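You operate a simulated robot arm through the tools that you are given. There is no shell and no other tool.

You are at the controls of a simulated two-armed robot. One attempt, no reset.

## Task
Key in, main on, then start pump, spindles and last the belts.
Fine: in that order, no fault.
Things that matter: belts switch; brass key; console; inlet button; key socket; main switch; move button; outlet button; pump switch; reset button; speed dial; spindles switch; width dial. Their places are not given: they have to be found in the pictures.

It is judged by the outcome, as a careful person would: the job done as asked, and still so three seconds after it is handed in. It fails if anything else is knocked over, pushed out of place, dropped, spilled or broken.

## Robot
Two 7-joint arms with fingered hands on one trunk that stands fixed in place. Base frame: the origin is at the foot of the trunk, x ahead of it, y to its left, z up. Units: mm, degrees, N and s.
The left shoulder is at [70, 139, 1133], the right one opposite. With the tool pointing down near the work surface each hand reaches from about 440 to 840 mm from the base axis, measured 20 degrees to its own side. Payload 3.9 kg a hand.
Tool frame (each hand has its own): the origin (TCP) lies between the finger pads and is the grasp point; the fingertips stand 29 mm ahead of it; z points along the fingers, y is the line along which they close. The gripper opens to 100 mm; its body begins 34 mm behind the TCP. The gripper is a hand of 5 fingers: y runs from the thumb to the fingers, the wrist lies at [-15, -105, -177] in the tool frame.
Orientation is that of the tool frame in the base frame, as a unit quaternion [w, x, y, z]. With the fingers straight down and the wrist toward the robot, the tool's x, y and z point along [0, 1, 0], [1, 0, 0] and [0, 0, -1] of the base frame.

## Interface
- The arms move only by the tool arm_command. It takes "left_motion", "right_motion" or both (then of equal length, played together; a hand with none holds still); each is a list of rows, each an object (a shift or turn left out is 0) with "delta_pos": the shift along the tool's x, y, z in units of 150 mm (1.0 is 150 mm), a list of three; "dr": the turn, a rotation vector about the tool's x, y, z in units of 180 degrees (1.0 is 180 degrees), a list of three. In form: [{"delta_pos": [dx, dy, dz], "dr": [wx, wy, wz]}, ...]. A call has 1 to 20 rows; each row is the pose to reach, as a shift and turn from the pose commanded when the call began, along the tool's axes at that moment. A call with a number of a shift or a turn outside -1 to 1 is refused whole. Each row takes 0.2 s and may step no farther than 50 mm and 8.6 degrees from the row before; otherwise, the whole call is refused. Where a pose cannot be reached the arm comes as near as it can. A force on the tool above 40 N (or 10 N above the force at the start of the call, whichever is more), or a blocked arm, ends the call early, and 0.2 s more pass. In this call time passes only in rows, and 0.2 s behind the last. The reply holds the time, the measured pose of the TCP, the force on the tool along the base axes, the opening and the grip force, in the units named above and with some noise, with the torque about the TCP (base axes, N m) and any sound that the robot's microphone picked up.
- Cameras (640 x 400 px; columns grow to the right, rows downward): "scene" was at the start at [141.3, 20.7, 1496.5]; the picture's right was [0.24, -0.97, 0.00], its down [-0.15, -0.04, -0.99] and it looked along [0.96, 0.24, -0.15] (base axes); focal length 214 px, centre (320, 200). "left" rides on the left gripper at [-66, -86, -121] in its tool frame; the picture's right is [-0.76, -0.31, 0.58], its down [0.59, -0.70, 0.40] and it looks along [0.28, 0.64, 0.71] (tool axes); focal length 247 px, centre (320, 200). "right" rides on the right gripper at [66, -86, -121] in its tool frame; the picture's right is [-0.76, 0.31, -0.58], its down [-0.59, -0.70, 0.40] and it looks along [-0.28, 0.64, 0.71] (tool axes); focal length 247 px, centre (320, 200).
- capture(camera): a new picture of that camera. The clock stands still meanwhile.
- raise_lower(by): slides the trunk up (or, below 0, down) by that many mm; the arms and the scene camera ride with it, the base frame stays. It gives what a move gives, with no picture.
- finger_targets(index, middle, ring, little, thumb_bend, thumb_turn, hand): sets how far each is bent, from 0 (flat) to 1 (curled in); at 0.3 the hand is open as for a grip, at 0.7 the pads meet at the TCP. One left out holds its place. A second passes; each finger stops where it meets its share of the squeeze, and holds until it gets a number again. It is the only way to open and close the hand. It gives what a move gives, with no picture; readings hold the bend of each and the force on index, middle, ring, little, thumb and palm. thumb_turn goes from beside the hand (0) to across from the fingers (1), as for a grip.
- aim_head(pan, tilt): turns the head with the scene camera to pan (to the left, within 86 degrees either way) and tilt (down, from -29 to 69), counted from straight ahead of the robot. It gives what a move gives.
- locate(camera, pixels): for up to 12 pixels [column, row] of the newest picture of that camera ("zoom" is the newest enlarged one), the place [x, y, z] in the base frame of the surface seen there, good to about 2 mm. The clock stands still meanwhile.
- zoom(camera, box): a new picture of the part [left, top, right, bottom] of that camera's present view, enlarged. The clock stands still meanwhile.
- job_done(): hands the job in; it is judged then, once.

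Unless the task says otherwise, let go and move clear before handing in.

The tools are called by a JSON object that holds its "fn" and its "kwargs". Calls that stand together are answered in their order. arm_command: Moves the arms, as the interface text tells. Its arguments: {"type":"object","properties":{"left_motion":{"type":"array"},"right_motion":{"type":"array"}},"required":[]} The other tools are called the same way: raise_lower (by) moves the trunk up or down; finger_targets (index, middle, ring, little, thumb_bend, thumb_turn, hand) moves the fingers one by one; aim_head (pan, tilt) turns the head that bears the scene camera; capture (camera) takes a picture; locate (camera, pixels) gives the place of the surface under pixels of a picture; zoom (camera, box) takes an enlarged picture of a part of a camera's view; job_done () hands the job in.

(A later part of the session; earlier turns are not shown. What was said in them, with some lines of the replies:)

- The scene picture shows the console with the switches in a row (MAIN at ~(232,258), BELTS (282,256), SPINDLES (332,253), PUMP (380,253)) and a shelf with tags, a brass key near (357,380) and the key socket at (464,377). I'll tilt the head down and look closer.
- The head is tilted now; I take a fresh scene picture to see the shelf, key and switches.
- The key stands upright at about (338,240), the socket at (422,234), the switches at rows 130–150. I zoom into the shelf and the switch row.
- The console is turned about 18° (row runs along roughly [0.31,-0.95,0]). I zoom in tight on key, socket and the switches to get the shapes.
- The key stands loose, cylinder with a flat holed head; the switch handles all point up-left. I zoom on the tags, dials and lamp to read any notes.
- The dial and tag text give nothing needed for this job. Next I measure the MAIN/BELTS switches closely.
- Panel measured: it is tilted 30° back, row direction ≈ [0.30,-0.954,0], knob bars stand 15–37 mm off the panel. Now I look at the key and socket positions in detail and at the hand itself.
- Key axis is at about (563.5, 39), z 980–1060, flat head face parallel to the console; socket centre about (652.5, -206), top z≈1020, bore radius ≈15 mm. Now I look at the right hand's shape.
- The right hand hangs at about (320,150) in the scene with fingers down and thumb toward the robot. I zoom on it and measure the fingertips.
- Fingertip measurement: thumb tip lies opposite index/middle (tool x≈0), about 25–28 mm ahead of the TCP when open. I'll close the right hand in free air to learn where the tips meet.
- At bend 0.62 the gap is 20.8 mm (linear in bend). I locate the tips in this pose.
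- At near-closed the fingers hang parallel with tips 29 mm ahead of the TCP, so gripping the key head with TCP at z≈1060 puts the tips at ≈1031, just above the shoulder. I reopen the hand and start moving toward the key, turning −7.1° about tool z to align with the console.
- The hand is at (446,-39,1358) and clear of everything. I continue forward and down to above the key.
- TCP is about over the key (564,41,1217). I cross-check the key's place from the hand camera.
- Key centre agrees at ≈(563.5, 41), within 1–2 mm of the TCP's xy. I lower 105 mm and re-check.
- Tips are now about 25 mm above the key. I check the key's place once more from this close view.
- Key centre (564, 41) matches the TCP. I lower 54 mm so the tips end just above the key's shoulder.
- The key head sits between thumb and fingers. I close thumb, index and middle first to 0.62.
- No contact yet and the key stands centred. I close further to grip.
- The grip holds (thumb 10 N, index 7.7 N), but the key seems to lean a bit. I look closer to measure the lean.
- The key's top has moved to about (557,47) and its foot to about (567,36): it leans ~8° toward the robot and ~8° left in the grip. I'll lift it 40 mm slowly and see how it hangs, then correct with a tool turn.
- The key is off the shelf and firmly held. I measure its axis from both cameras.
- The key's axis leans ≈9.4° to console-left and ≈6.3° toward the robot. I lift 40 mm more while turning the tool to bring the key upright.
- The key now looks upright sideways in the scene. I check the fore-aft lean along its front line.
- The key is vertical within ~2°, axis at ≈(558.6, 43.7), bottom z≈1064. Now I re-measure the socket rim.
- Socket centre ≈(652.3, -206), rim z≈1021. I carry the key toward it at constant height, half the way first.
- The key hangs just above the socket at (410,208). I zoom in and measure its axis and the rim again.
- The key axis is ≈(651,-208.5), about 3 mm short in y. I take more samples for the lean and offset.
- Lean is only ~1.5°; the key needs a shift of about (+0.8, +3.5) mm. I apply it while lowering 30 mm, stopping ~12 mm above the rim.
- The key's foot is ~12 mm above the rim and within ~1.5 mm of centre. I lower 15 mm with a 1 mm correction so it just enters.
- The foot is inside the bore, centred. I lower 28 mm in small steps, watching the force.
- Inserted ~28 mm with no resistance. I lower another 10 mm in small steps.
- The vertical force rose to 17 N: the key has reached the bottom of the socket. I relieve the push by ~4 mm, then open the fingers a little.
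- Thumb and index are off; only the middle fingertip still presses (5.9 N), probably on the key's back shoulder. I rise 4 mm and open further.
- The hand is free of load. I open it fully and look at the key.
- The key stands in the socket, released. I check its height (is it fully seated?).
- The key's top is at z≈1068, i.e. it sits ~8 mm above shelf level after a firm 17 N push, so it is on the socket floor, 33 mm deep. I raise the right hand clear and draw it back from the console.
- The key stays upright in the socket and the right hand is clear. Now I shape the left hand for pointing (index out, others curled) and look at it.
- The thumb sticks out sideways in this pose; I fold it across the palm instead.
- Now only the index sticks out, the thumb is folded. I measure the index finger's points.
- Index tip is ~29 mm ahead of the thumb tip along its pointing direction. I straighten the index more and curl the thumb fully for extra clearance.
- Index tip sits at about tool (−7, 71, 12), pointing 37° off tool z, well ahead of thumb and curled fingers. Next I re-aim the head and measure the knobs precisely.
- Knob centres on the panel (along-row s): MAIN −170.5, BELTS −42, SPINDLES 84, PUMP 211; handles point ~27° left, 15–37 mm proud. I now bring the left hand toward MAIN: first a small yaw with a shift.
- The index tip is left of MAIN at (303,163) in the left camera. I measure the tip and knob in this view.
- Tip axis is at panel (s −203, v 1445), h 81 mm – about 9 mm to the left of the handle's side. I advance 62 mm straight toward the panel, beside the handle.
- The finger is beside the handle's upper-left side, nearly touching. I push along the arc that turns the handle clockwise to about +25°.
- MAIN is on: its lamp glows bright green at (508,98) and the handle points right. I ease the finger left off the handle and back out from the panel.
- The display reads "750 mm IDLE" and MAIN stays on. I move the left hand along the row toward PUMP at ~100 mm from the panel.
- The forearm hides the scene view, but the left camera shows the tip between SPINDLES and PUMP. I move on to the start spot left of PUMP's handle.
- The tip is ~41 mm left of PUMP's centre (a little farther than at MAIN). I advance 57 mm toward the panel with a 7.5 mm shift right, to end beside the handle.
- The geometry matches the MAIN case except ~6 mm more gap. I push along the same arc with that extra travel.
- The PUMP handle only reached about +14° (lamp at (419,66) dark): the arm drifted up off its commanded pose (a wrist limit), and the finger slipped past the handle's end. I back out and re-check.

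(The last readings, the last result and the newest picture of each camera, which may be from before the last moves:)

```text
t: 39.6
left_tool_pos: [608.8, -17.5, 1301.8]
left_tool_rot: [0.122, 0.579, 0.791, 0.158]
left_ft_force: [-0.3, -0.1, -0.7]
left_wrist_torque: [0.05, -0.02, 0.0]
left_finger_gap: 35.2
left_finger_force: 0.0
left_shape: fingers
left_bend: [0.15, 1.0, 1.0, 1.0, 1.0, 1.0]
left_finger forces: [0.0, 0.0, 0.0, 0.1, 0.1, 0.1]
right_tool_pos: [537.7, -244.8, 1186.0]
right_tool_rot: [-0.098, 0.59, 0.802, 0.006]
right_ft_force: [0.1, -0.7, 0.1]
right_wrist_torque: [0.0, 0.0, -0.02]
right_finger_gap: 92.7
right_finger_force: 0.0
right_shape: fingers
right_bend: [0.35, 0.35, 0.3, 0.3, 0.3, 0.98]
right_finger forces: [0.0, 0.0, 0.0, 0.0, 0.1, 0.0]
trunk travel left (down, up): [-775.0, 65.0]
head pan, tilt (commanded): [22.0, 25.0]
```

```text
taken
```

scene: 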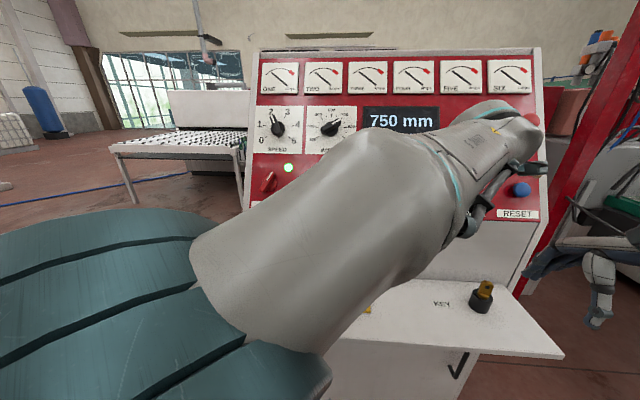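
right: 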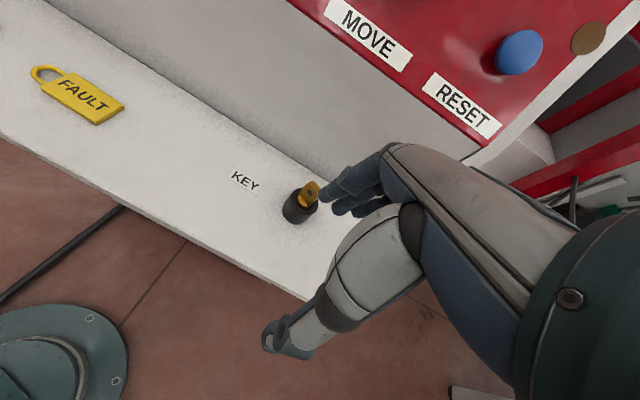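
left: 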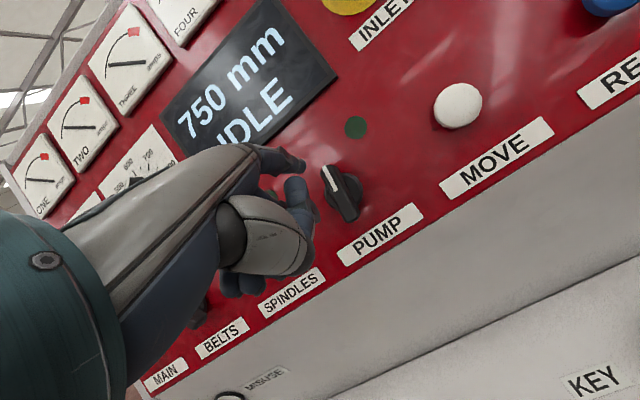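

The handle sits at +14° and the lamp is still dark; nothing shows a fault (display "IDLE"). I turn the hand 20° so the finger points more to the right, which suits this arm, and shift left of the handle.

{"fn": "arm_command", "kwargs": {"left_motion": [{"delta_pos": [0.11, -0.02, 0.015], "dr": [0, -0.0296, 0.0223]}, {"delta_pos": [0.19, -0.04, 0.03], "dr": [0, -0.0592, 0.0446]}, {"delta_pos": [0.22, -0.0587, 0.044], "dr": [0, -0.0888, 0.0669]}]}}

{"fn": "capture", "kwargs": {"camera": "left"}}

{"fn": "zoom", "kwargs": {"camera": "left", "box": [250, 120, 400, 220]}}

```text
t: 40.4
left_tool_pos: [597.6, 10.0, 1289.2]
left_tool_rot: [0.209, 0.677, 0.7, 0.09]
left_ft_force: [0.1, -0.1, -0.6]
left_wrist_torque: [-0.03, -0.01, -0.04]
left_finger_gap: 35.4
left_finger_force: 0.1
left_shape: fingers
left_bend: [0.15, 1.0, 1.0, 1.0, 1.0, 1.0]
left_finger forces: [0.0, 0.0, 0.1, 0.0, 0.0, 0.0]
right_tool_pos: [541.2, -243.1, 1184.4]
right_tool_rot: [-0.099, 0.589, 0.802, 0.004]
right_ft_force: [-0.2, 1.1, 0.1]
right_wrist_torque: [-0.03, 0.0, 0.01]
right_finger_gap: 92.8
right_finger_force: 0.0
right_shape: fingers
right_bend: [0.35, 0.35, 0.3, 0.3, 0.3, 0.98]
right_finger forces: [0.0, 0.1, 0.0, 0.1, 0.1, 0.0]
trunk travel left (down, up): [-775.0, 65.0]
head pan, tilt (commanded): [22.0, 25.0]
```

```text
taken
```

left: 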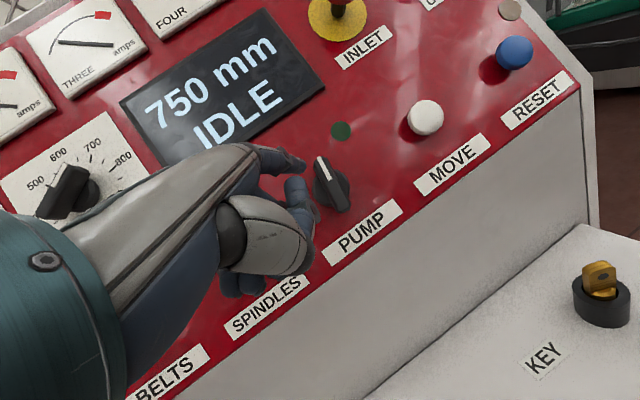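

```text
4.00 times, centred on (325, 170) of left
```

zoom: 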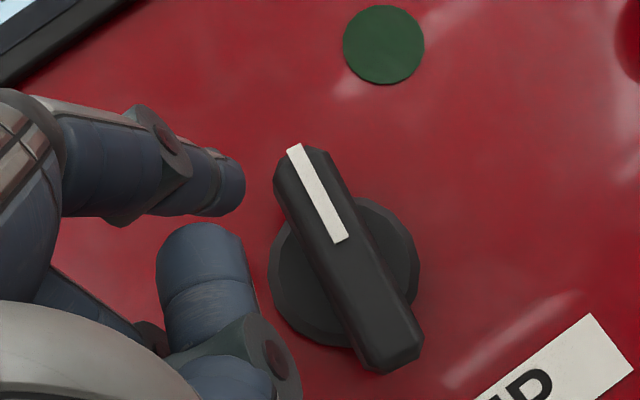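

{"fn": "locate", "kwargs": {"camera": "zoom", "pixels": [[240, 185], [225, 165], [225, 205], [200, 180], [295, 160], [315, 160], [285, 185], [335, 230], [350, 260], [395, 350], [400, 240], [290, 280]]}}

```text
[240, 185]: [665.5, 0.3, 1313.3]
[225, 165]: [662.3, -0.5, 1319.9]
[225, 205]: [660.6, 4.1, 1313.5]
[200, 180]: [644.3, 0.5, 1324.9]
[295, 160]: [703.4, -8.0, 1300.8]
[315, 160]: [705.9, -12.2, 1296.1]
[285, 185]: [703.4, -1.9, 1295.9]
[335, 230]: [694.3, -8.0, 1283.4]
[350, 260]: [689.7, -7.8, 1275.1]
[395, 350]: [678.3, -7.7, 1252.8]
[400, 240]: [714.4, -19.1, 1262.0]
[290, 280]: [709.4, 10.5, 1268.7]
```

Tip is ~7 mm left of the handle (now ≈+8°), at h 75. I advance 51 mm toward the panel.

{"fn": "arm_command", "kwargs": {"left_motion": [{"delta_pos": [0.04, 0.064, 0.085]}, {"delta_pos": [0.08, 0.128, 0.17]}, {"delta_pos": [0.116, 0.192, 0.255]}]}}

{"fn": "zoom", "kwargs": {"camera": "left", "box": [250, 100, 400, 220]}}

{"fn": "locate", "kwargs": {"camera": "zoom", "pixels": [[250, 225], [240, 210], [240, 240], [300, 200], [320, 190], [350, 300]]}}

```text
t: 41.2
left_tool_pos: [638.4, 24.2, 1264.5]
left_tool_rot: [0.209, 0.676, 0.701, 0.09]
left_ft_force: [0.3, 0.3, 0.0]
left_wrist_torque: [0.01, -0.02, -0.03]
left_finger_gap: 35.3
left_finger_force: 0.1
left_shape: fingers
left_bend: [0.15, 1.0, 1.0, 1.0, 1.0, 1.0]
left_finger forces: [0.0, 0.0, 0.0, 0.0, 0.0, 0.1]
right_tool_pos: [540.1, -243.9, 1184.7]
right_tool_rot: [-0.099, 0.588, 0.803, 0.004]
right_ft_force: [0.8, -0.5, 1.0]
right_wrist_torque: [0.01, 0.0, -0.02]
right_finger_gap: 92.6
right_finger_force: 0.0
right_shape: fingers
right_bend: [0.35, 0.35, 0.3, 0.3, 0.3, 0.98]
right_finger forces: [0.1, 0.0, 0.0, 0.0, 0.1, 0.1]
trunk travel left (down, up): [-775.0, 65.0]
head pan, tilt (commanded): [22.0, 25.0]
```

```text
3.33 times, centred on (325, 160) of left
```

zoom: 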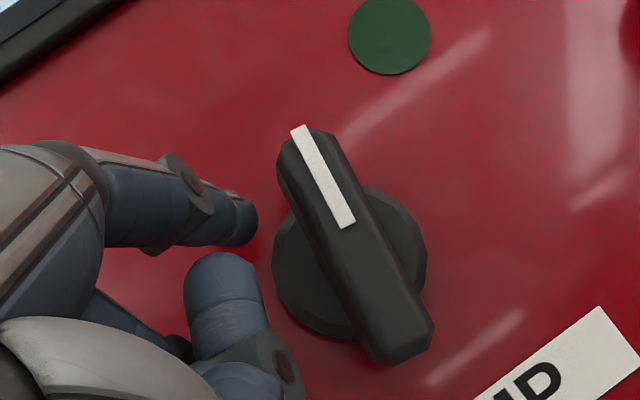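

```text
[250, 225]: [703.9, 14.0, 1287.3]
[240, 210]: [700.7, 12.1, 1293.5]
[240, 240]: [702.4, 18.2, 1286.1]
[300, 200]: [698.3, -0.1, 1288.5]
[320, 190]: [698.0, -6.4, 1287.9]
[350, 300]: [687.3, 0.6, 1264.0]
```

The pose is reached exactly this time, tip at h≈26 left of the handle. I push right along the arc from +8° to ~+32°.

{"fn": "arm_command", "kwargs": {"left_motion": [{"delta_pos": [-0.0347, 0.0172, 0.0295]}, {"delta_pos": [-0.0487, 0.0258, 0.0294]}, {"delta_pos": [-0.0627, 0.0345, 0.0293]}, {"delta_pos": [-0.0871, 0.0452, 0.0323]}, {"delta_pos": [-0.106, 0.0504, 0.037]}]}}

{"fn": "zoom", "kwargs": {"camera": "left", "box": [250, 80, 410, 220]}}

```text
t: 42.4
left_tool_pos: [647.9, 7.2, 1265.1]
left_tool_rot: [0.21, 0.677, 0.7, 0.09]
left_ft_force: [-0.1, 0.2, -0.6]
left_wrist_torque: [-0.01, 0.02, 0.01]
left_finger_gap: 35.3
left_finger_force: 0.0
left_shape: fingers
left_bend: [0.15, 1.0, 1.0, 1.0, 1.0, 1.0]
left_finger forces: [0.1, 0.1, 0.0, 0.1, 0.0, 0.1]
right_tool_pos: [540.9, -244.5, 1185.4]
right_tool_rot: [-0.099, 0.59, 0.802, 0.005]
right_ft_force: [0.1, 0.5, 1.1]
right_wrist_torque: [0.0, 0.02, 0.02]
right_finger_gap: 92.6
right_finger_force: 0.0
right_shape: fingers
right_bend: [0.35, 0.35, 0.3, 0.3, 0.3, 0.98]
right_finger forces: [0.0, 0.0, 0.0, 0.0, 0.0, 0.1]
trunk travel left (down, up): [-775.0, 65.0]
head pan, tilt (commanded): [22.0, 25.0]
```

```text
2.86 times, centred on (330, 150) of left
```

zoom: 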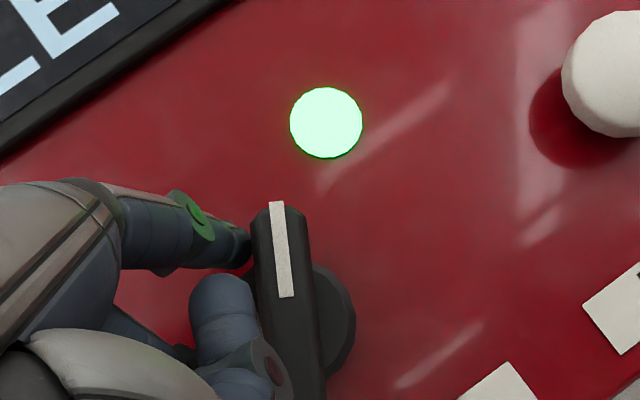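

PUMP's lamp is lit bright green at (326,122). I ease the finger off and back out.

{"fn": "arm_command", "kwargs": {"left_motion": [{"delta_pos": [0.0376, -0.008, -0.011]}, {"delta_pos": [-0.031, -0.121, -0.161]}, {"delta_pos": [-0.104, -0.242, -0.321]}]}}

{"fn": "capture", "kwargs": {"camera": "left"}}

{"fn": "zoom", "kwargs": {"camera": "left", "box": [250, 80, 410, 220]}}

```text
t: 43.2
left_tool_pos: [593.6, -2.0, 1296.1]
left_tool_rot: [0.21, 0.676, 0.7, 0.09]
left_ft_force: [-0.2, -0.9, -0.7]
left_wrist_torque: [0.0, -0.02, -0.02]
left_finger_gap: 35.4
left_finger_force: 0.0
left_shape: fingers
left_bend: [0.15, 1.0, 1.0, 1.0, 1.0, 1.0]
left_finger forces: [0.0, 0.0, 0.0, 0.0, 0.1, 0.0]
right_tool_pos: [540.1, -241.8, 1184.9]
right_tool_rot: [-0.097, 0.589, 0.802, 0.003]
right_ft_force: [0.3, 0.8, -0.3]
right_wrist_torque: [-0.01, -0.06, -0.01]
right_finger_gap: 93.0
right_finger_force: 0.1
right_shape: fingers
right_bend: [0.35, 0.35, 0.3, 0.3, 0.3, 0.98]
right_finger forces: [0.1, 0.0, 0.1, 0.0, 0.1, 0.0]
trunk travel left (down, up): [-775.0, 65.0]
head pan, tilt (commanded): [22.0, 25.0]
```

```text
taken
```

left: 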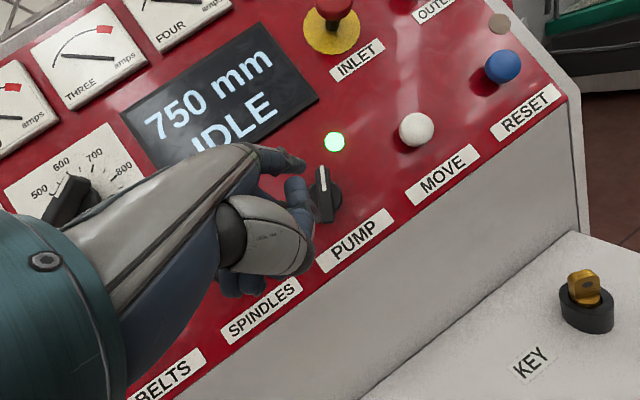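

```text
2.86 times, centred on (330, 150) of left
```

zoom: 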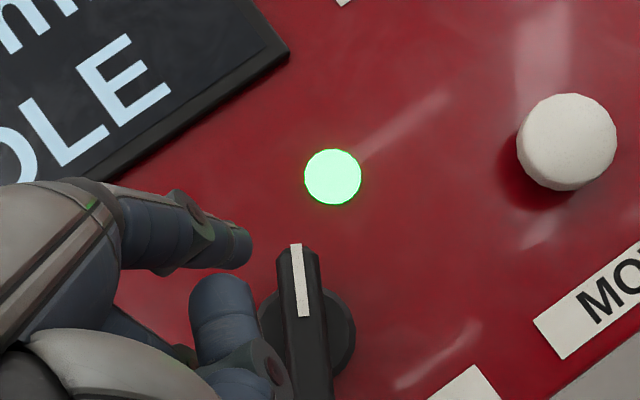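

PUMP stays lit with the finger away. I check the handle's angle, then go to SPINDLES.

{"fn": "locate", "kwargs": {"camera": "zoom", "pixels": [[295, 255], [305, 310], [312, 350], [320, 390], [245, 240], [235, 225], [235, 258]]}}

```text
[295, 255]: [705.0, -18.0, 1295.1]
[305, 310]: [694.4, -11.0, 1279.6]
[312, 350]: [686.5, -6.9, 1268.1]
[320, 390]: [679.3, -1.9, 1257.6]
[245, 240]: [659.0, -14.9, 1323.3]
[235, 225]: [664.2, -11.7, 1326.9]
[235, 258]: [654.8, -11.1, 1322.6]
```

PUMP's handle stands at +29°, same as MAIN. I move 152 mm left to the start spot for SPINDLES, keeping ~85 mm off the panel.

{"fn": "arm_command", "kwargs": {"left_motion": [{"delta_pos": [0.238, -0.0695, -0.056]}, {"delta_pos": [0.476, -0.139, -0.1125]}, {"delta_pos": [0.715, -0.2085, -0.169]}, {"delta_pos": [0.953, -0.278, -0.225]}]}}

{"fn": "capture", "kwargs": {"camera": "left"}}

{"fn": "zoom", "kwargs": {"camera": "left", "box": [250, 100, 410, 220]}}

```text
t: 44.2
left_tool_pos: [542.5, 141.8, 1284.5]
left_tool_rot: [0.21, 0.676, 0.701, 0.089]
left_ft_force: [-0.7, 0.2, 0.6]
left_wrist_torque: [-0.03, -0.01, -0.03]
left_finger_gap: 35.4
left_finger_force: 0.0
left_shape: fingers
left_bend: [0.15, 1.0, 1.0, 1.0, 1.0, 1.0]
left_finger forces: [0.0, 0.1, 0.0, 0.0, 0.1, 0.0]
right_tool_pos: [539.0, -239.7, 1184.7]
right_tool_rot: [-0.097, 0.589, 0.803, 0.004]
right_ft_force: [-0.9, 0.5, -0.3]
right_wrist_torque: [0.03, -0.01, -0.01]
right_finger_gap: 92.7
right_finger_force: 0.0
right_shape: fingers
right_bend: [0.35, 0.35, 0.3, 0.3, 0.3, 0.98]
right_finger forces: [0.0, 0.0, 0.0, 0.0, 0.0, 0.0]
trunk travel left (down, up): [-775.0, 65.0]
head pan, tilt (commanded): [22.0, 25.0]
```

```text
taken
```

left: 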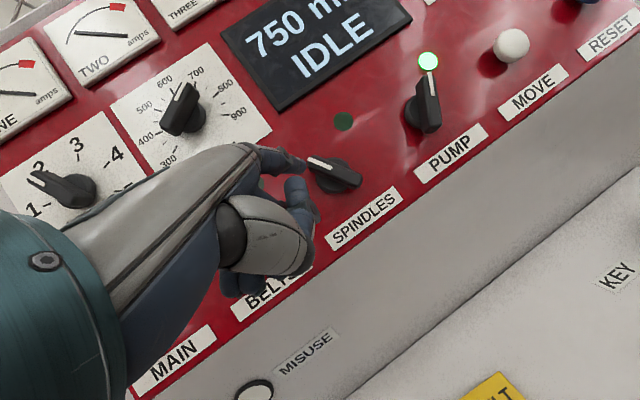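

```text
3.33 times, centred on (330, 160) of left
```

zoom: 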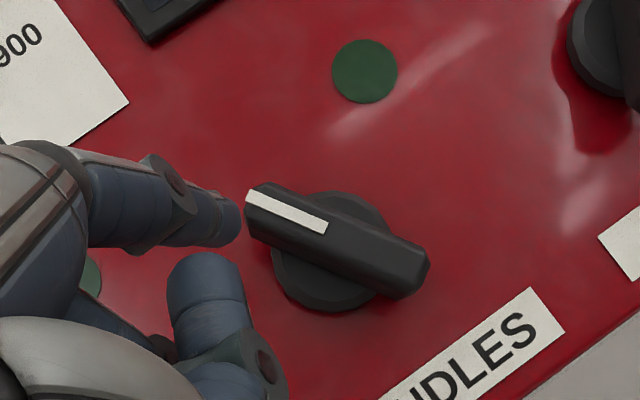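

{"fn": "locate", "kwargs": {"camera": "zoom", "pixels": [[235, 225], [225, 205], [225, 240], [200, 215], [253, 200], [265, 190], [250, 220], [320, 225], [340, 240], [415, 285], [290, 280], [365, 210]]}}

```text
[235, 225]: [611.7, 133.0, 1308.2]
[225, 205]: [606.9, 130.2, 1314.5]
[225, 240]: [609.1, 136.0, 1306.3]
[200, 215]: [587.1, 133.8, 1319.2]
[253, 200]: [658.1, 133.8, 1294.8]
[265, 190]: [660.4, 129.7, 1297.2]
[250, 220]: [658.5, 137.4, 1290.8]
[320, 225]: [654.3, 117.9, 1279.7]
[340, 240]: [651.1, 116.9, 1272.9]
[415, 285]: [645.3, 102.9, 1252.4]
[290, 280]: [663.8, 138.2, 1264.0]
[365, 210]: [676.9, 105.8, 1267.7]
```

Tip is ~31.6 mm left of SPINDLES' centre (s≈84.5), with ~7.6 mm side clearance to its handle. I advance 59 mm.

{"fn": "arm_command", "kwargs": {"left_motion": [{"delta_pos": [0.05, 0.08, 0.106]}, {"delta_pos": [0.095, 0.155, 0.206]}, {"delta_pos": [0.1345, 0.2227, 0.2955]}]}}

{"fn": "zoom", "kwargs": {"camera": "left", "box": [250, 100, 410, 220]}}

{"fn": "locate", "kwargs": {"camera": "zoom", "pixels": [[235, 225], [225, 205], [225, 240]]}}

```text
t: 45.0
left_tool_pos: [593.6, 153.5, 1254.5]
left_tool_rot: [0.208, 0.676, 0.701, 0.091]
left_ft_force: [-0.3, 0.1, -0.4]
left_wrist_torque: [0.05, 0.02, 0.01]
left_finger_gap: 35.1
left_finger_force: 0.1
left_shape: fingers
left_bend: [0.15, 1.0, 1.0, 1.0, 1.0, 1.0]
left_finger forces: [0.2, 0.0, 0.0, 0.0, 0.1, 0.0]
right_tool_pos: [541.5, -245.8, 1184.7]
right_tool_rot: [-0.098, 0.589, 0.802, 0.005]
right_ft_force: [-0.1, -0.1, -0.6]
right_wrist_torque: [0.02, 0.0, 0.02]
right_finger_gap: 92.8
right_finger_force: 0.2
right_shape: fingers
right_bend: [0.35, 0.35, 0.3, 0.3, 0.3, 0.98]
right_finger forces: [0.0, 0.0, 0.0, 0.0, 0.0, 0.0]
trunk travel left (down, up): [-775.0, 65.0]
head pan, tilt (commanded): [22.0, 25.0]
```

```text
3.33 times, centred on (330, 160) of left
```

zoom: 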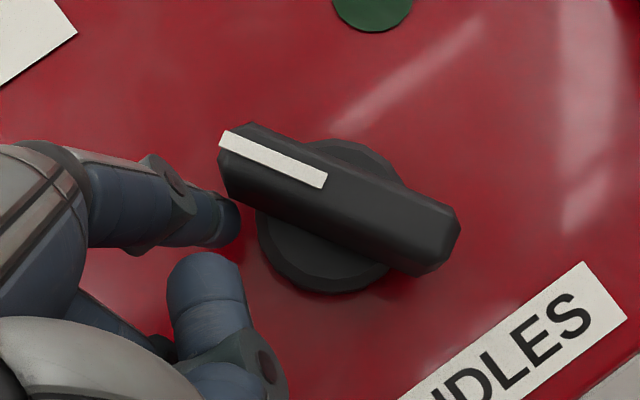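

```text
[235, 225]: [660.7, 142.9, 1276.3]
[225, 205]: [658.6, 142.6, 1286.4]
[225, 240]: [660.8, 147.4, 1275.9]
```

The finger lies against the left side of SPINDLES' handle, tip h≈23. I push along the turning arc to about +30°.

{"fn": "arm_command", "kwargs": {"left_motion": [{"delta_pos": [-0.0272, 0.0054, 0.0172]}, {"delta_pos": [-0.0535, 0.0431, 0.0007]}, {"delta_pos": [-0.0742, 0.0631, -0.0049]}, {"delta_pos": [-0.0973, 0.0805, -0.0073]}, {"delta_pos": [-0.1225, 0.0945, -0.0065]}, {"delta_pos": [-0.1493, 0.1047, -0.0019]}, {"delta_pos": [-0.1575, 0.107, 0]}]}}

{"fn": "capture", "kwargs": {"camera": "left"}}

{"fn": "zoom", "kwargs": {"camera": "left", "box": [250, 80, 410, 220]}}

```text
t: 46.6
left_tool_pos: [605.6, 132.3, 1265.9]
left_tool_rot: [0.209, 0.676, 0.7, 0.09]
left_ft_force: [0.1, -0.5, -0.2]
left_wrist_torque: [-0.02, 0.01, 0.02]
left_finger_gap: 35.3
left_finger_force: 0.1
left_shape: fingers
left_bend: [0.15, 1.0, 1.0, 1.0, 1.0, 1.0]
left_finger forces: [0.0, 0.1, 0.0, 0.1, 0.0, 0.0]
right_tool_pos: [539.8, -244.5, 1185.1]
right_tool_rot: [-0.098, 0.589, 0.802, 0.004]
right_ft_force: [-0.9, 0.3, -0.3]
right_wrist_torque: [-0.03, -0.01, -0.01]
right_finger_gap: 92.8
right_finger_force: 0.1
right_shape: fingers
right_bend: [0.35, 0.35, 0.3, 0.3, 0.3, 0.98]
right_finger forces: [0.0, 0.0, 0.1, 0.0, 0.0, 0.0]
trunk travel left (down, up): [-775.0, 65.0]
head pan, tilt (commanded): [22.0, 25.0]
```

```text
taken
```

left: 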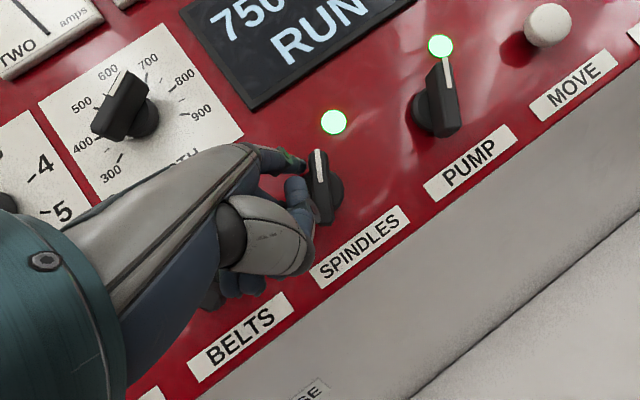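

```text
2.86 times, centred on (330, 150) of left
```

zoom: 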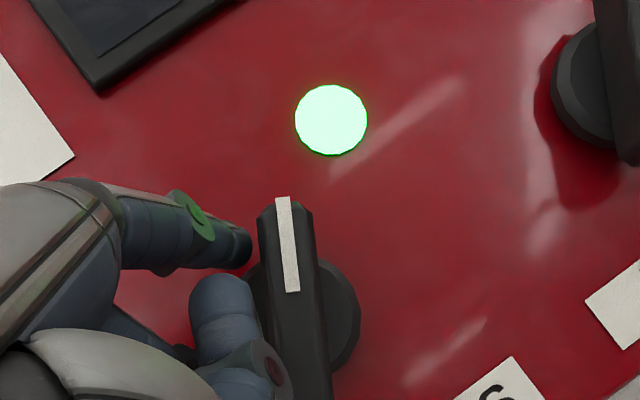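

SPINDLES is on (lamp lit at (332,120)) and the display says RUN. I ease off and back out.

{"fn": "arm_command", "kwargs": {"left_motion": [{"delta_pos": [0.0376, -0.008, -0.011]}, {"delta_pos": [-0.031, -0.121, -0.161]}, {"delta_pos": [-0.104, -0.242, -0.321]}]}}

{"fn": "zoom", "kwargs": {"camera": "left", "box": [250, 80, 410, 220]}}

{"fn": "locate", "kwargs": {"camera": "zoom", "pixels": [[295, 255], [305, 310], [312, 350], [320, 390], [245, 240]]}}

```text
t: 47.4
left_tool_pos: [552.3, 123.3, 1296.6]
left_tool_rot: [0.209, 0.676, 0.701, 0.091]
left_ft_force: [1.0, -0.3, 0.5]
left_wrist_torque: [0.01, -0.02, 0.01]
left_finger_gap: 35.1
left_finger_force: 0.1
left_shape: fingers
left_bend: [0.15, 1.0, 1.0, 1.0, 1.0, 1.0]
left_finger forces: [0.1, 0.0, 0.1, 0.0, 0.0, 0.0]
right_tool_pos: [539.3, -244.2, 1185.8]
right_tool_rot: [-0.099, 0.589, 0.802, 0.004]
right_ft_force: [-0.3, 0.8, 0.3]
right_wrist_torque: [0.03, 0.01, -0.01]
right_finger_gap: 92.7
right_finger_force: 0.1
right_shape: fingers
right_bend: [0.35, 0.35, 0.3, 0.3, 0.3, 0.98]
right_finger forces: [0.1, 0.0, 0.0, 0.1, 0.0, 0.0]
trunk travel left (down, up): [-775.0, 65.0]
head pan, tilt (commanded): [22.0, 25.0]
```

```text
2.86 times, centred on (330, 150) of left
```

zoom: 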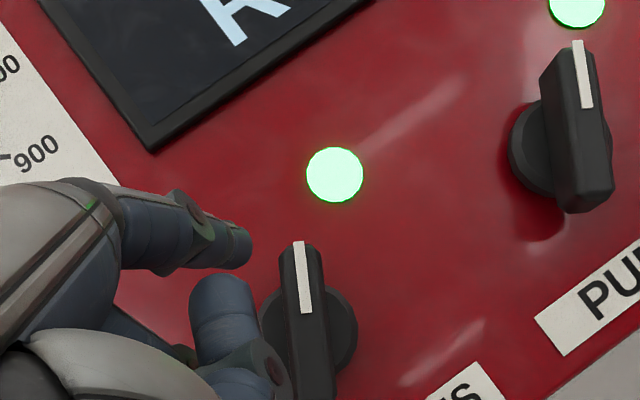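

```text
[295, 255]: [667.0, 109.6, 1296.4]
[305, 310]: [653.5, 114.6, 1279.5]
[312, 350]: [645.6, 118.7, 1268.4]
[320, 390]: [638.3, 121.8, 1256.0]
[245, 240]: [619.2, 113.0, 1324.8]
```

SPINDLES holds at ≈+28°, lamps for MAIN, PUMP, SPINDLES on. I move 149 mm left to the start spot for BELTS.

{"fn": "arm_command", "kwargs": {"left_motion": [{"delta_pos": [0.2335, -0.068, -0.055]}, {"delta_pos": [0.467, -0.1355, -0.1105]}, {"delta_pos": [0.7, -0.203, -0.166]}, {"delta_pos": [0.934, -0.271, -0.221]}]}}

{"fn": "capture", "kwargs": {"camera": "left"}}

{"fn": "zoom", "kwargs": {"camera": "left", "box": [250, 100, 410, 220]}}

{"fn": "locate", "kwargs": {"camera": "zoom", "pixels": [[235, 225], [225, 205], [225, 240], [200, 215], [253, 200], [265, 190], [250, 220], [320, 225], [340, 240], [415, 285], [290, 280], [365, 210]]}}

```text
t: 48.4
left_tool_pos: [501.0, 265.4, 1285.6]
left_tool_rot: [0.21, 0.676, 0.701, 0.089]
left_ft_force: [-0.2, 0.9, 0.1]
left_wrist_torque: [-0.04, 0.0, -0.01]
left_finger_gap: 35.0
left_finger_force: 0.0
left_shape: fingers
left_bend: [0.15, 1.0, 1.0, 1.0, 1.0, 1.0]
left_finger forces: [0.0, 0.0, 0.0, 0.1, 0.0, 0.0]
right_tool_pos: [540.6, -241.3, 1185.4]
right_tool_rot: [-0.097, 0.589, 0.802, 0.004]
right_ft_force: [-0.4, 0.0, 0.2]
right_wrist_torque: [-0.02, -0.03, 0.0]
right_finger_gap: 93.0
right_finger_force: 0.0
right_shape: fingers
right_bend: [0.35, 0.35, 0.3, 0.3, 0.3, 0.98]
right_finger forces: [0.0, 0.0, 0.0, 0.1, 0.0, 0.1]
trunk travel left (down, up): [-775.0, 65.0]
head pan, tilt (commanded): [22.0, 25.0]
```

```text
taken
```

left: 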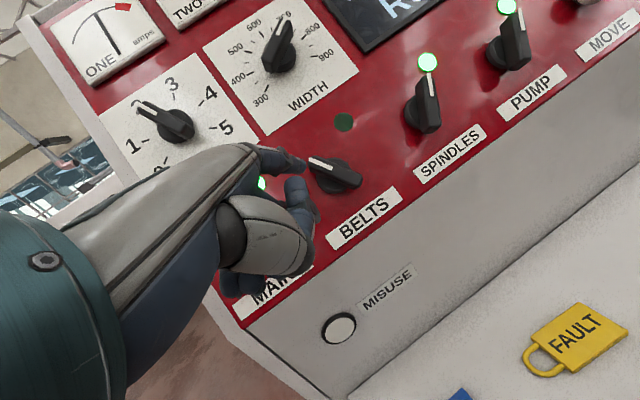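

```text
3.33 times, centred on (330, 160) of left
```

zoom: 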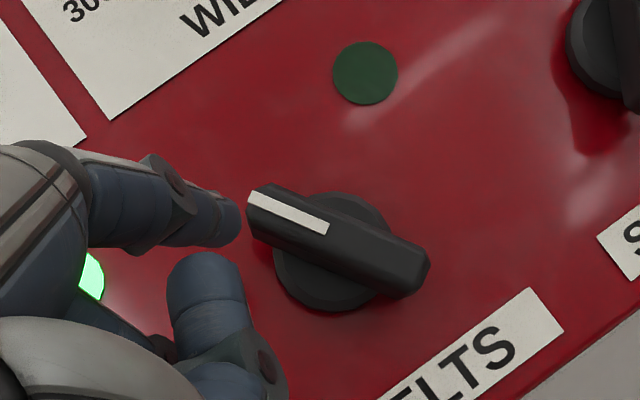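

```text
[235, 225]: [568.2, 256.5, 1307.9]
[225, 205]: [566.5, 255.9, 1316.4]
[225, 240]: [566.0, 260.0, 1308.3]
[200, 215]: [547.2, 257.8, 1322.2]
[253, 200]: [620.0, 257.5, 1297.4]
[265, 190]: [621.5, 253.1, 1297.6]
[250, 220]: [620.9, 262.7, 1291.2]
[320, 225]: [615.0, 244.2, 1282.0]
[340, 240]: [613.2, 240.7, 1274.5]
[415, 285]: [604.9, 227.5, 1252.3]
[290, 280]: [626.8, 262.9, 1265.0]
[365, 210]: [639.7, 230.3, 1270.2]
```

The view is practically identical to the SPINDLES start. I repeat the same advance beside BELTS' handle.

{"fn": "arm_command", "kwargs": {"left_motion": [{"delta_pos": [0.05, 0.08, 0.106]}, {"delta_pos": [0.095, 0.155, 0.206]}, {"delta_pos": [0.1345, 0.2227, 0.2955]}]}}

{"fn": "zoom", "kwargs": {"camera": "left", "box": [250, 100, 410, 220]}}

{"fn": "locate", "kwargs": {"camera": "zoom", "pixels": [[235, 225], [225, 205], [225, 240]]}}

```text
t: 49.2
left_tool_pos: [551.4, 278.5, 1255.7]
left_tool_rot: [0.209, 0.676, 0.7, 0.09]
left_ft_force: [0.1, 0.1, -0.4]
left_wrist_torque: [0.0, -0.04, 0.03]
left_finger_gap: 34.8
left_finger_force: 0.1
left_shape: fingers
left_bend: [0.15, 1.0, 1.0, 1.0, 1.0, 1.0]
left_finger forces: [0.0, 0.0, 0.0, 0.0, 0.0, 0.0]
right_tool_pos: [540.8, -244.3, 1184.7]
right_tool_rot: [-0.099, 0.59, 0.802, 0.004]
right_ft_force: [0.6, -1.0, 0.4]
right_wrist_torque: [0.01, 0.01, 0.01]
right_finger_gap: 92.8
right_finger_force: 0.0
right_shape: fingers
right_bend: [0.35, 0.35, 0.3, 0.3, 0.3, 0.98]
right_finger forces: [0.0, 0.0, 0.1, 0.0, 0.1, 0.0]
trunk travel left (down, up): [-775.0, 65.0]
head pan, tilt (commanded): [22.0, 25.0]
```

```text
3.33 times, centred on (330, 160) of left
```

zoom: 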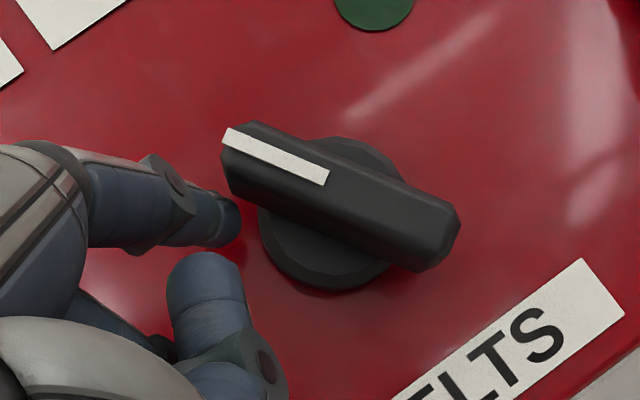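

```text
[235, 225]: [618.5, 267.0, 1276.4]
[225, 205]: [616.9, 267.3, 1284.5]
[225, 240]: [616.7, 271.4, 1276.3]
```

Same geometry as before. I push BELTS' handle along the same arc.

{"fn": "arm_command", "kwargs": {"left_motion": [{"delta_pos": [-0.0272, 0.0054, 0.0172]}, {"delta_pos": [-0.0535, 0.0431, 0.0007]}, {"delta_pos": [-0.0742, 0.0631, -0.0049]}, {"delta_pos": [-0.0973, 0.0805, -0.0073]}, {"delta_pos": [-0.1225, 0.0945, -0.0065]}, {"delta_pos": [-0.1493, 0.1047, -0.0019]}, {"delta_pos": [-0.1575, 0.107, 0]}]}}

{"fn": "capture", "kwargs": {"camera": "left"}}

{"fn": "zoom", "kwargs": {"camera": "left", "box": [250, 80, 410, 220]}}

```text
t: 50.8
left_tool_pos: [566.3, 256.9, 1267.8]
left_tool_rot: [0.209, 0.676, 0.7, 0.091]
left_ft_force: [0.5, 0.4, -0.2]
left_wrist_torque: [0.0, 0.02, 0.02]
left_finger_gap: 35.1
left_finger_force: 0.2
left_shape: fingers
left_bend: [0.15, 1.0, 1.0, 1.0, 1.0, 1.0]
left_finger forces: [0.1, 0.0, 0.0, 0.0, 0.1, 0.0]
right_tool_pos: [540.8, -244.2, 1184.0]
right_tool_rot: [-0.098, 0.59, 0.802, 0.004]
right_ft_force: [-0.9, -0.2, 0.4]
right_wrist_torque: [0.01, 0.02, -0.03]
right_finger_gap: 92.8
right_finger_force: 0.1
right_shape: fingers
right_bend: [0.35, 0.35, 0.3, 0.3, 0.3, 0.98]
right_finger forces: [0.0, 0.0, 0.0, 0.0, 0.0, 0.1]
trunk travel left (down, up): [-775.0, 65.0]
head pan, tilt (commanded): [22.0, 25.0]
```

```text
taken
```

left: 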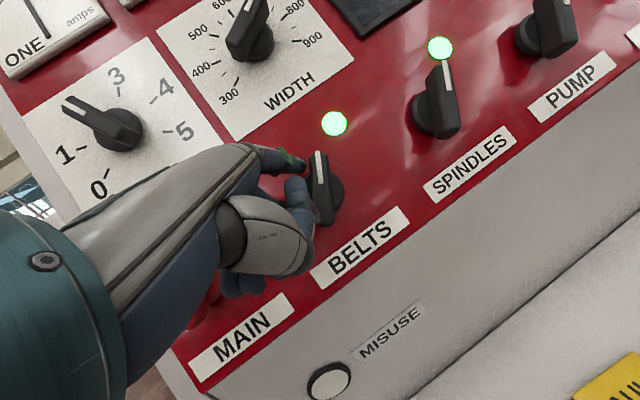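

```text
2.86 times, centred on (330, 150) of left
```

zoom: 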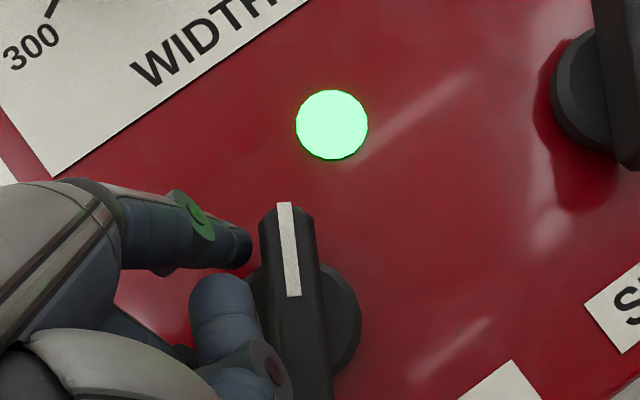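

BELTS is on, its lamp lit at (332,125); MISUSE lamp stays dull. I ease off and back out farther this time.

{"fn": "arm_command", "kwargs": {"left_motion": [{"delta_pos": [0.0376, -0.008, -0.011]}, {"delta_pos": [-0.031, -0.121, -0.161]}, {"delta_pos": [-0.104, -0.242, -0.321]}, {"delta_pos": [-0.19, -0.4, -0.53]}]}}

{"fn": "capture", "kwargs": {"camera": "left"}}

{"fn": "capture", "kwargs": {"camera": "scene"}}

```text
t: 51.8
left_tool_pos: [479.0, 236.5, 1318.8]
left_tool_rot: [0.208, 0.676, 0.701, 0.091]
left_ft_force: [-0.8, -0.2, 0.3]
left_wrist_torque: [0.0, -0.01, 0.0]
left_finger_gap: 35.2
left_finger_force: 0.1
left_shape: fingers
left_bend: [0.15, 1.0, 1.0, 1.0, 1.0, 1.0]
left_finger forces: [0.0, 0.0, 0.0, 0.1, 0.0, 0.0]
right_tool_pos: [539.5, -243.8, 1185.7]
right_tool_rot: [-0.098, 0.59, 0.801, 0.003]
right_ft_force: [-0.3, -0.4, 0.1]
right_wrist_torque: [0.04, -0.02, -0.04]
right_finger_gap: 93.0
right_finger_force: 0.0
right_shape: fingers
right_bend: [0.35, 0.35, 0.3, 0.3, 0.3, 0.98]
right_finger forces: [0.0, 0.0, 0.0, 0.0, 0.1, 0.0]
trunk travel left (down, up): [-775.0, 65.0]
head pan, tilt (commanded): [22.0, 25.0]
```

```text
taken
```

left: 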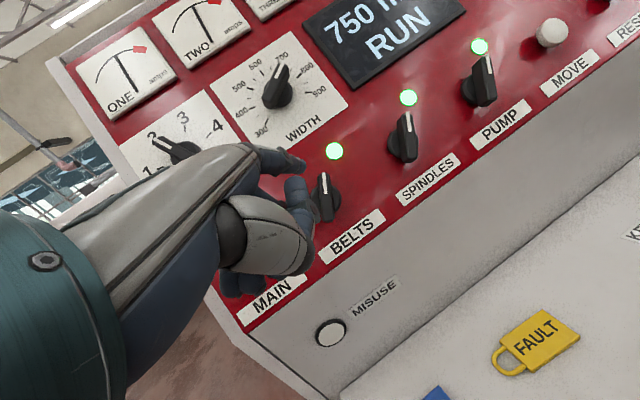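

```text
taken
```

scene: 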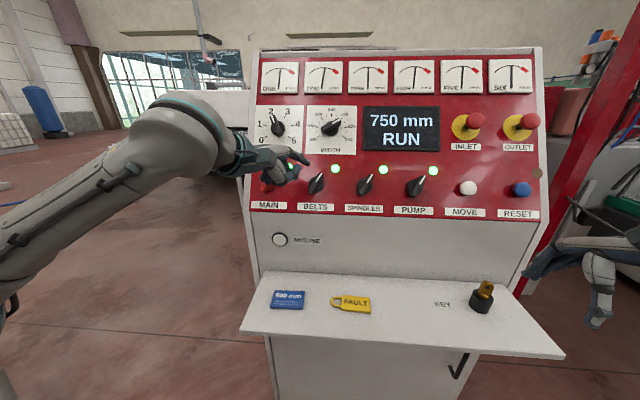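

The display shows "750 mm RUN", all four lamps on. I withdraw the left hand another 100 mm and make a final check.

{"fn": "arm_command", "kwargs": {"left_motion": [{"delta_pos": [-0.076, -0.126, -0.167]}, {"delta_pos": [-0.152, -0.252, -0.333]}, {"delta_pos": [-0.228, -0.377, -0.5]}]}}

{"fn": "capture", "kwargs": {"camera": "scene"}}

{"fn": "zoom", "kwargs": {"camera": "scene", "box": [240, 50, 560, 250]}}

{"fn": "zoom", "kwargs": {"camera": "scene", "box": [240, 220, 560, 380]}}

```text
t: 52.6
left_tool_pos: [395.9, 211.4, 1368.3]
left_tool_rot: [0.209, 0.676, 0.701, 0.091]
left_ft_force: [0.0, -0.1, 0.5]
left_wrist_torque: [-0.02, -0.01, 0.0]
left_finger_gap: 35.1
left_finger_force: 0.1
left_shape: fingers
left_bend: [0.15, 1.0, 1.0, 1.0, 1.0, 1.0]
left_finger forces: [0.0, 0.0, 0.0, 0.0, 0.0, 0.0]
right_tool_pos: [538.9, -245.1, 1185.2]
right_tool_rot: [-0.097, 0.589, 0.802, 0.004]
right_ft_force: [0.6, 0.9, -1.2]
right_wrist_torque: [0.02, 0.01, 0.01]
right_finger_gap: 92.6
right_finger_force: 0.1
right_shape: fingers
right_bend: [0.35, 0.35, 0.3, 0.3, 0.3, 0.98]
right_finger forces: [0.0, 0.0, 0.0, 0.1, 0.0, 0.0]
trunk travel left (down, up): [-775.0, 65.0]
head pan, tilt (commanded): [22.0, 25.0]
```

```text
taken
```

scene: 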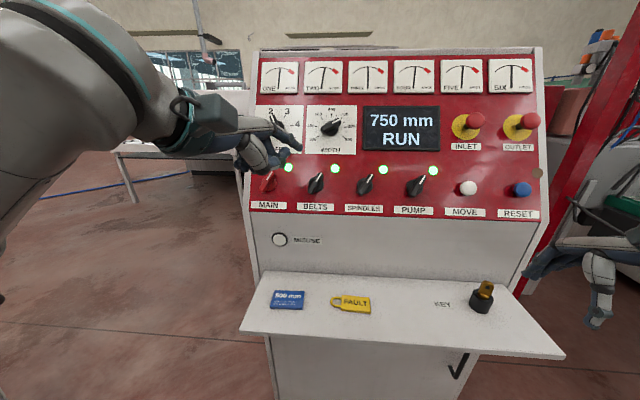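

```text
2.00 times, centred on (400, 150) of scene
```

zoom: 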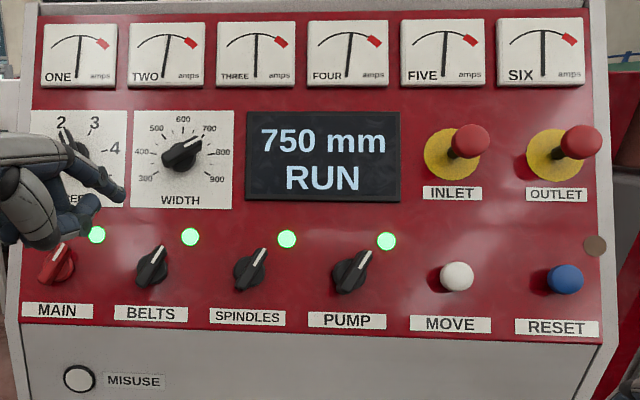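

```text
2.00 times, centred on (400, 300) of scene
```

zoom: 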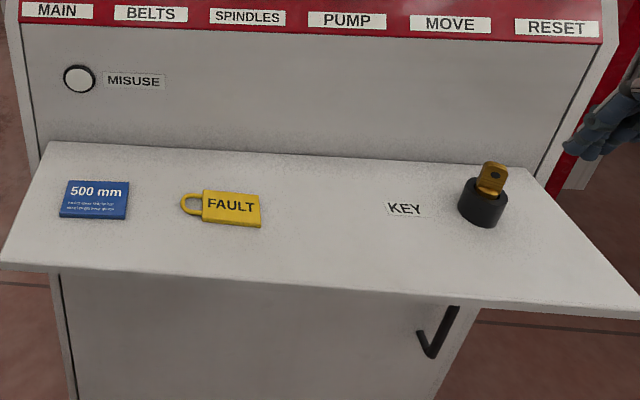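

All four lamps glow, the handles all point right, the gauges sit mid-scale and the display reads "750 mm RUN". The fault lamp (brown) and MISUSE are unlit, the key stands in its socket, the tags are unmoved and both hands are clear. I hand the job in.

{"fn": "job_done", "kwargs": {}}

```text
The job is handed in.
```

The key is in its socket and the console is running. I switched on main, then pump, spindles and last belts, in that order.

At the last check the lamps for all four switches were lit and the display read "750 mm RUN". The lamp above RESET and the one marked MISUSE were both unlit. Both hands are clear of the console, and nothing else on it or the shelf looks moved.

The pump handle took two pushes. On the first the arm drifted and the finger slipped off with the handle partway round, before its lamp lit. I backed off, turned the hand and finished the turn before touching spindles or belts.
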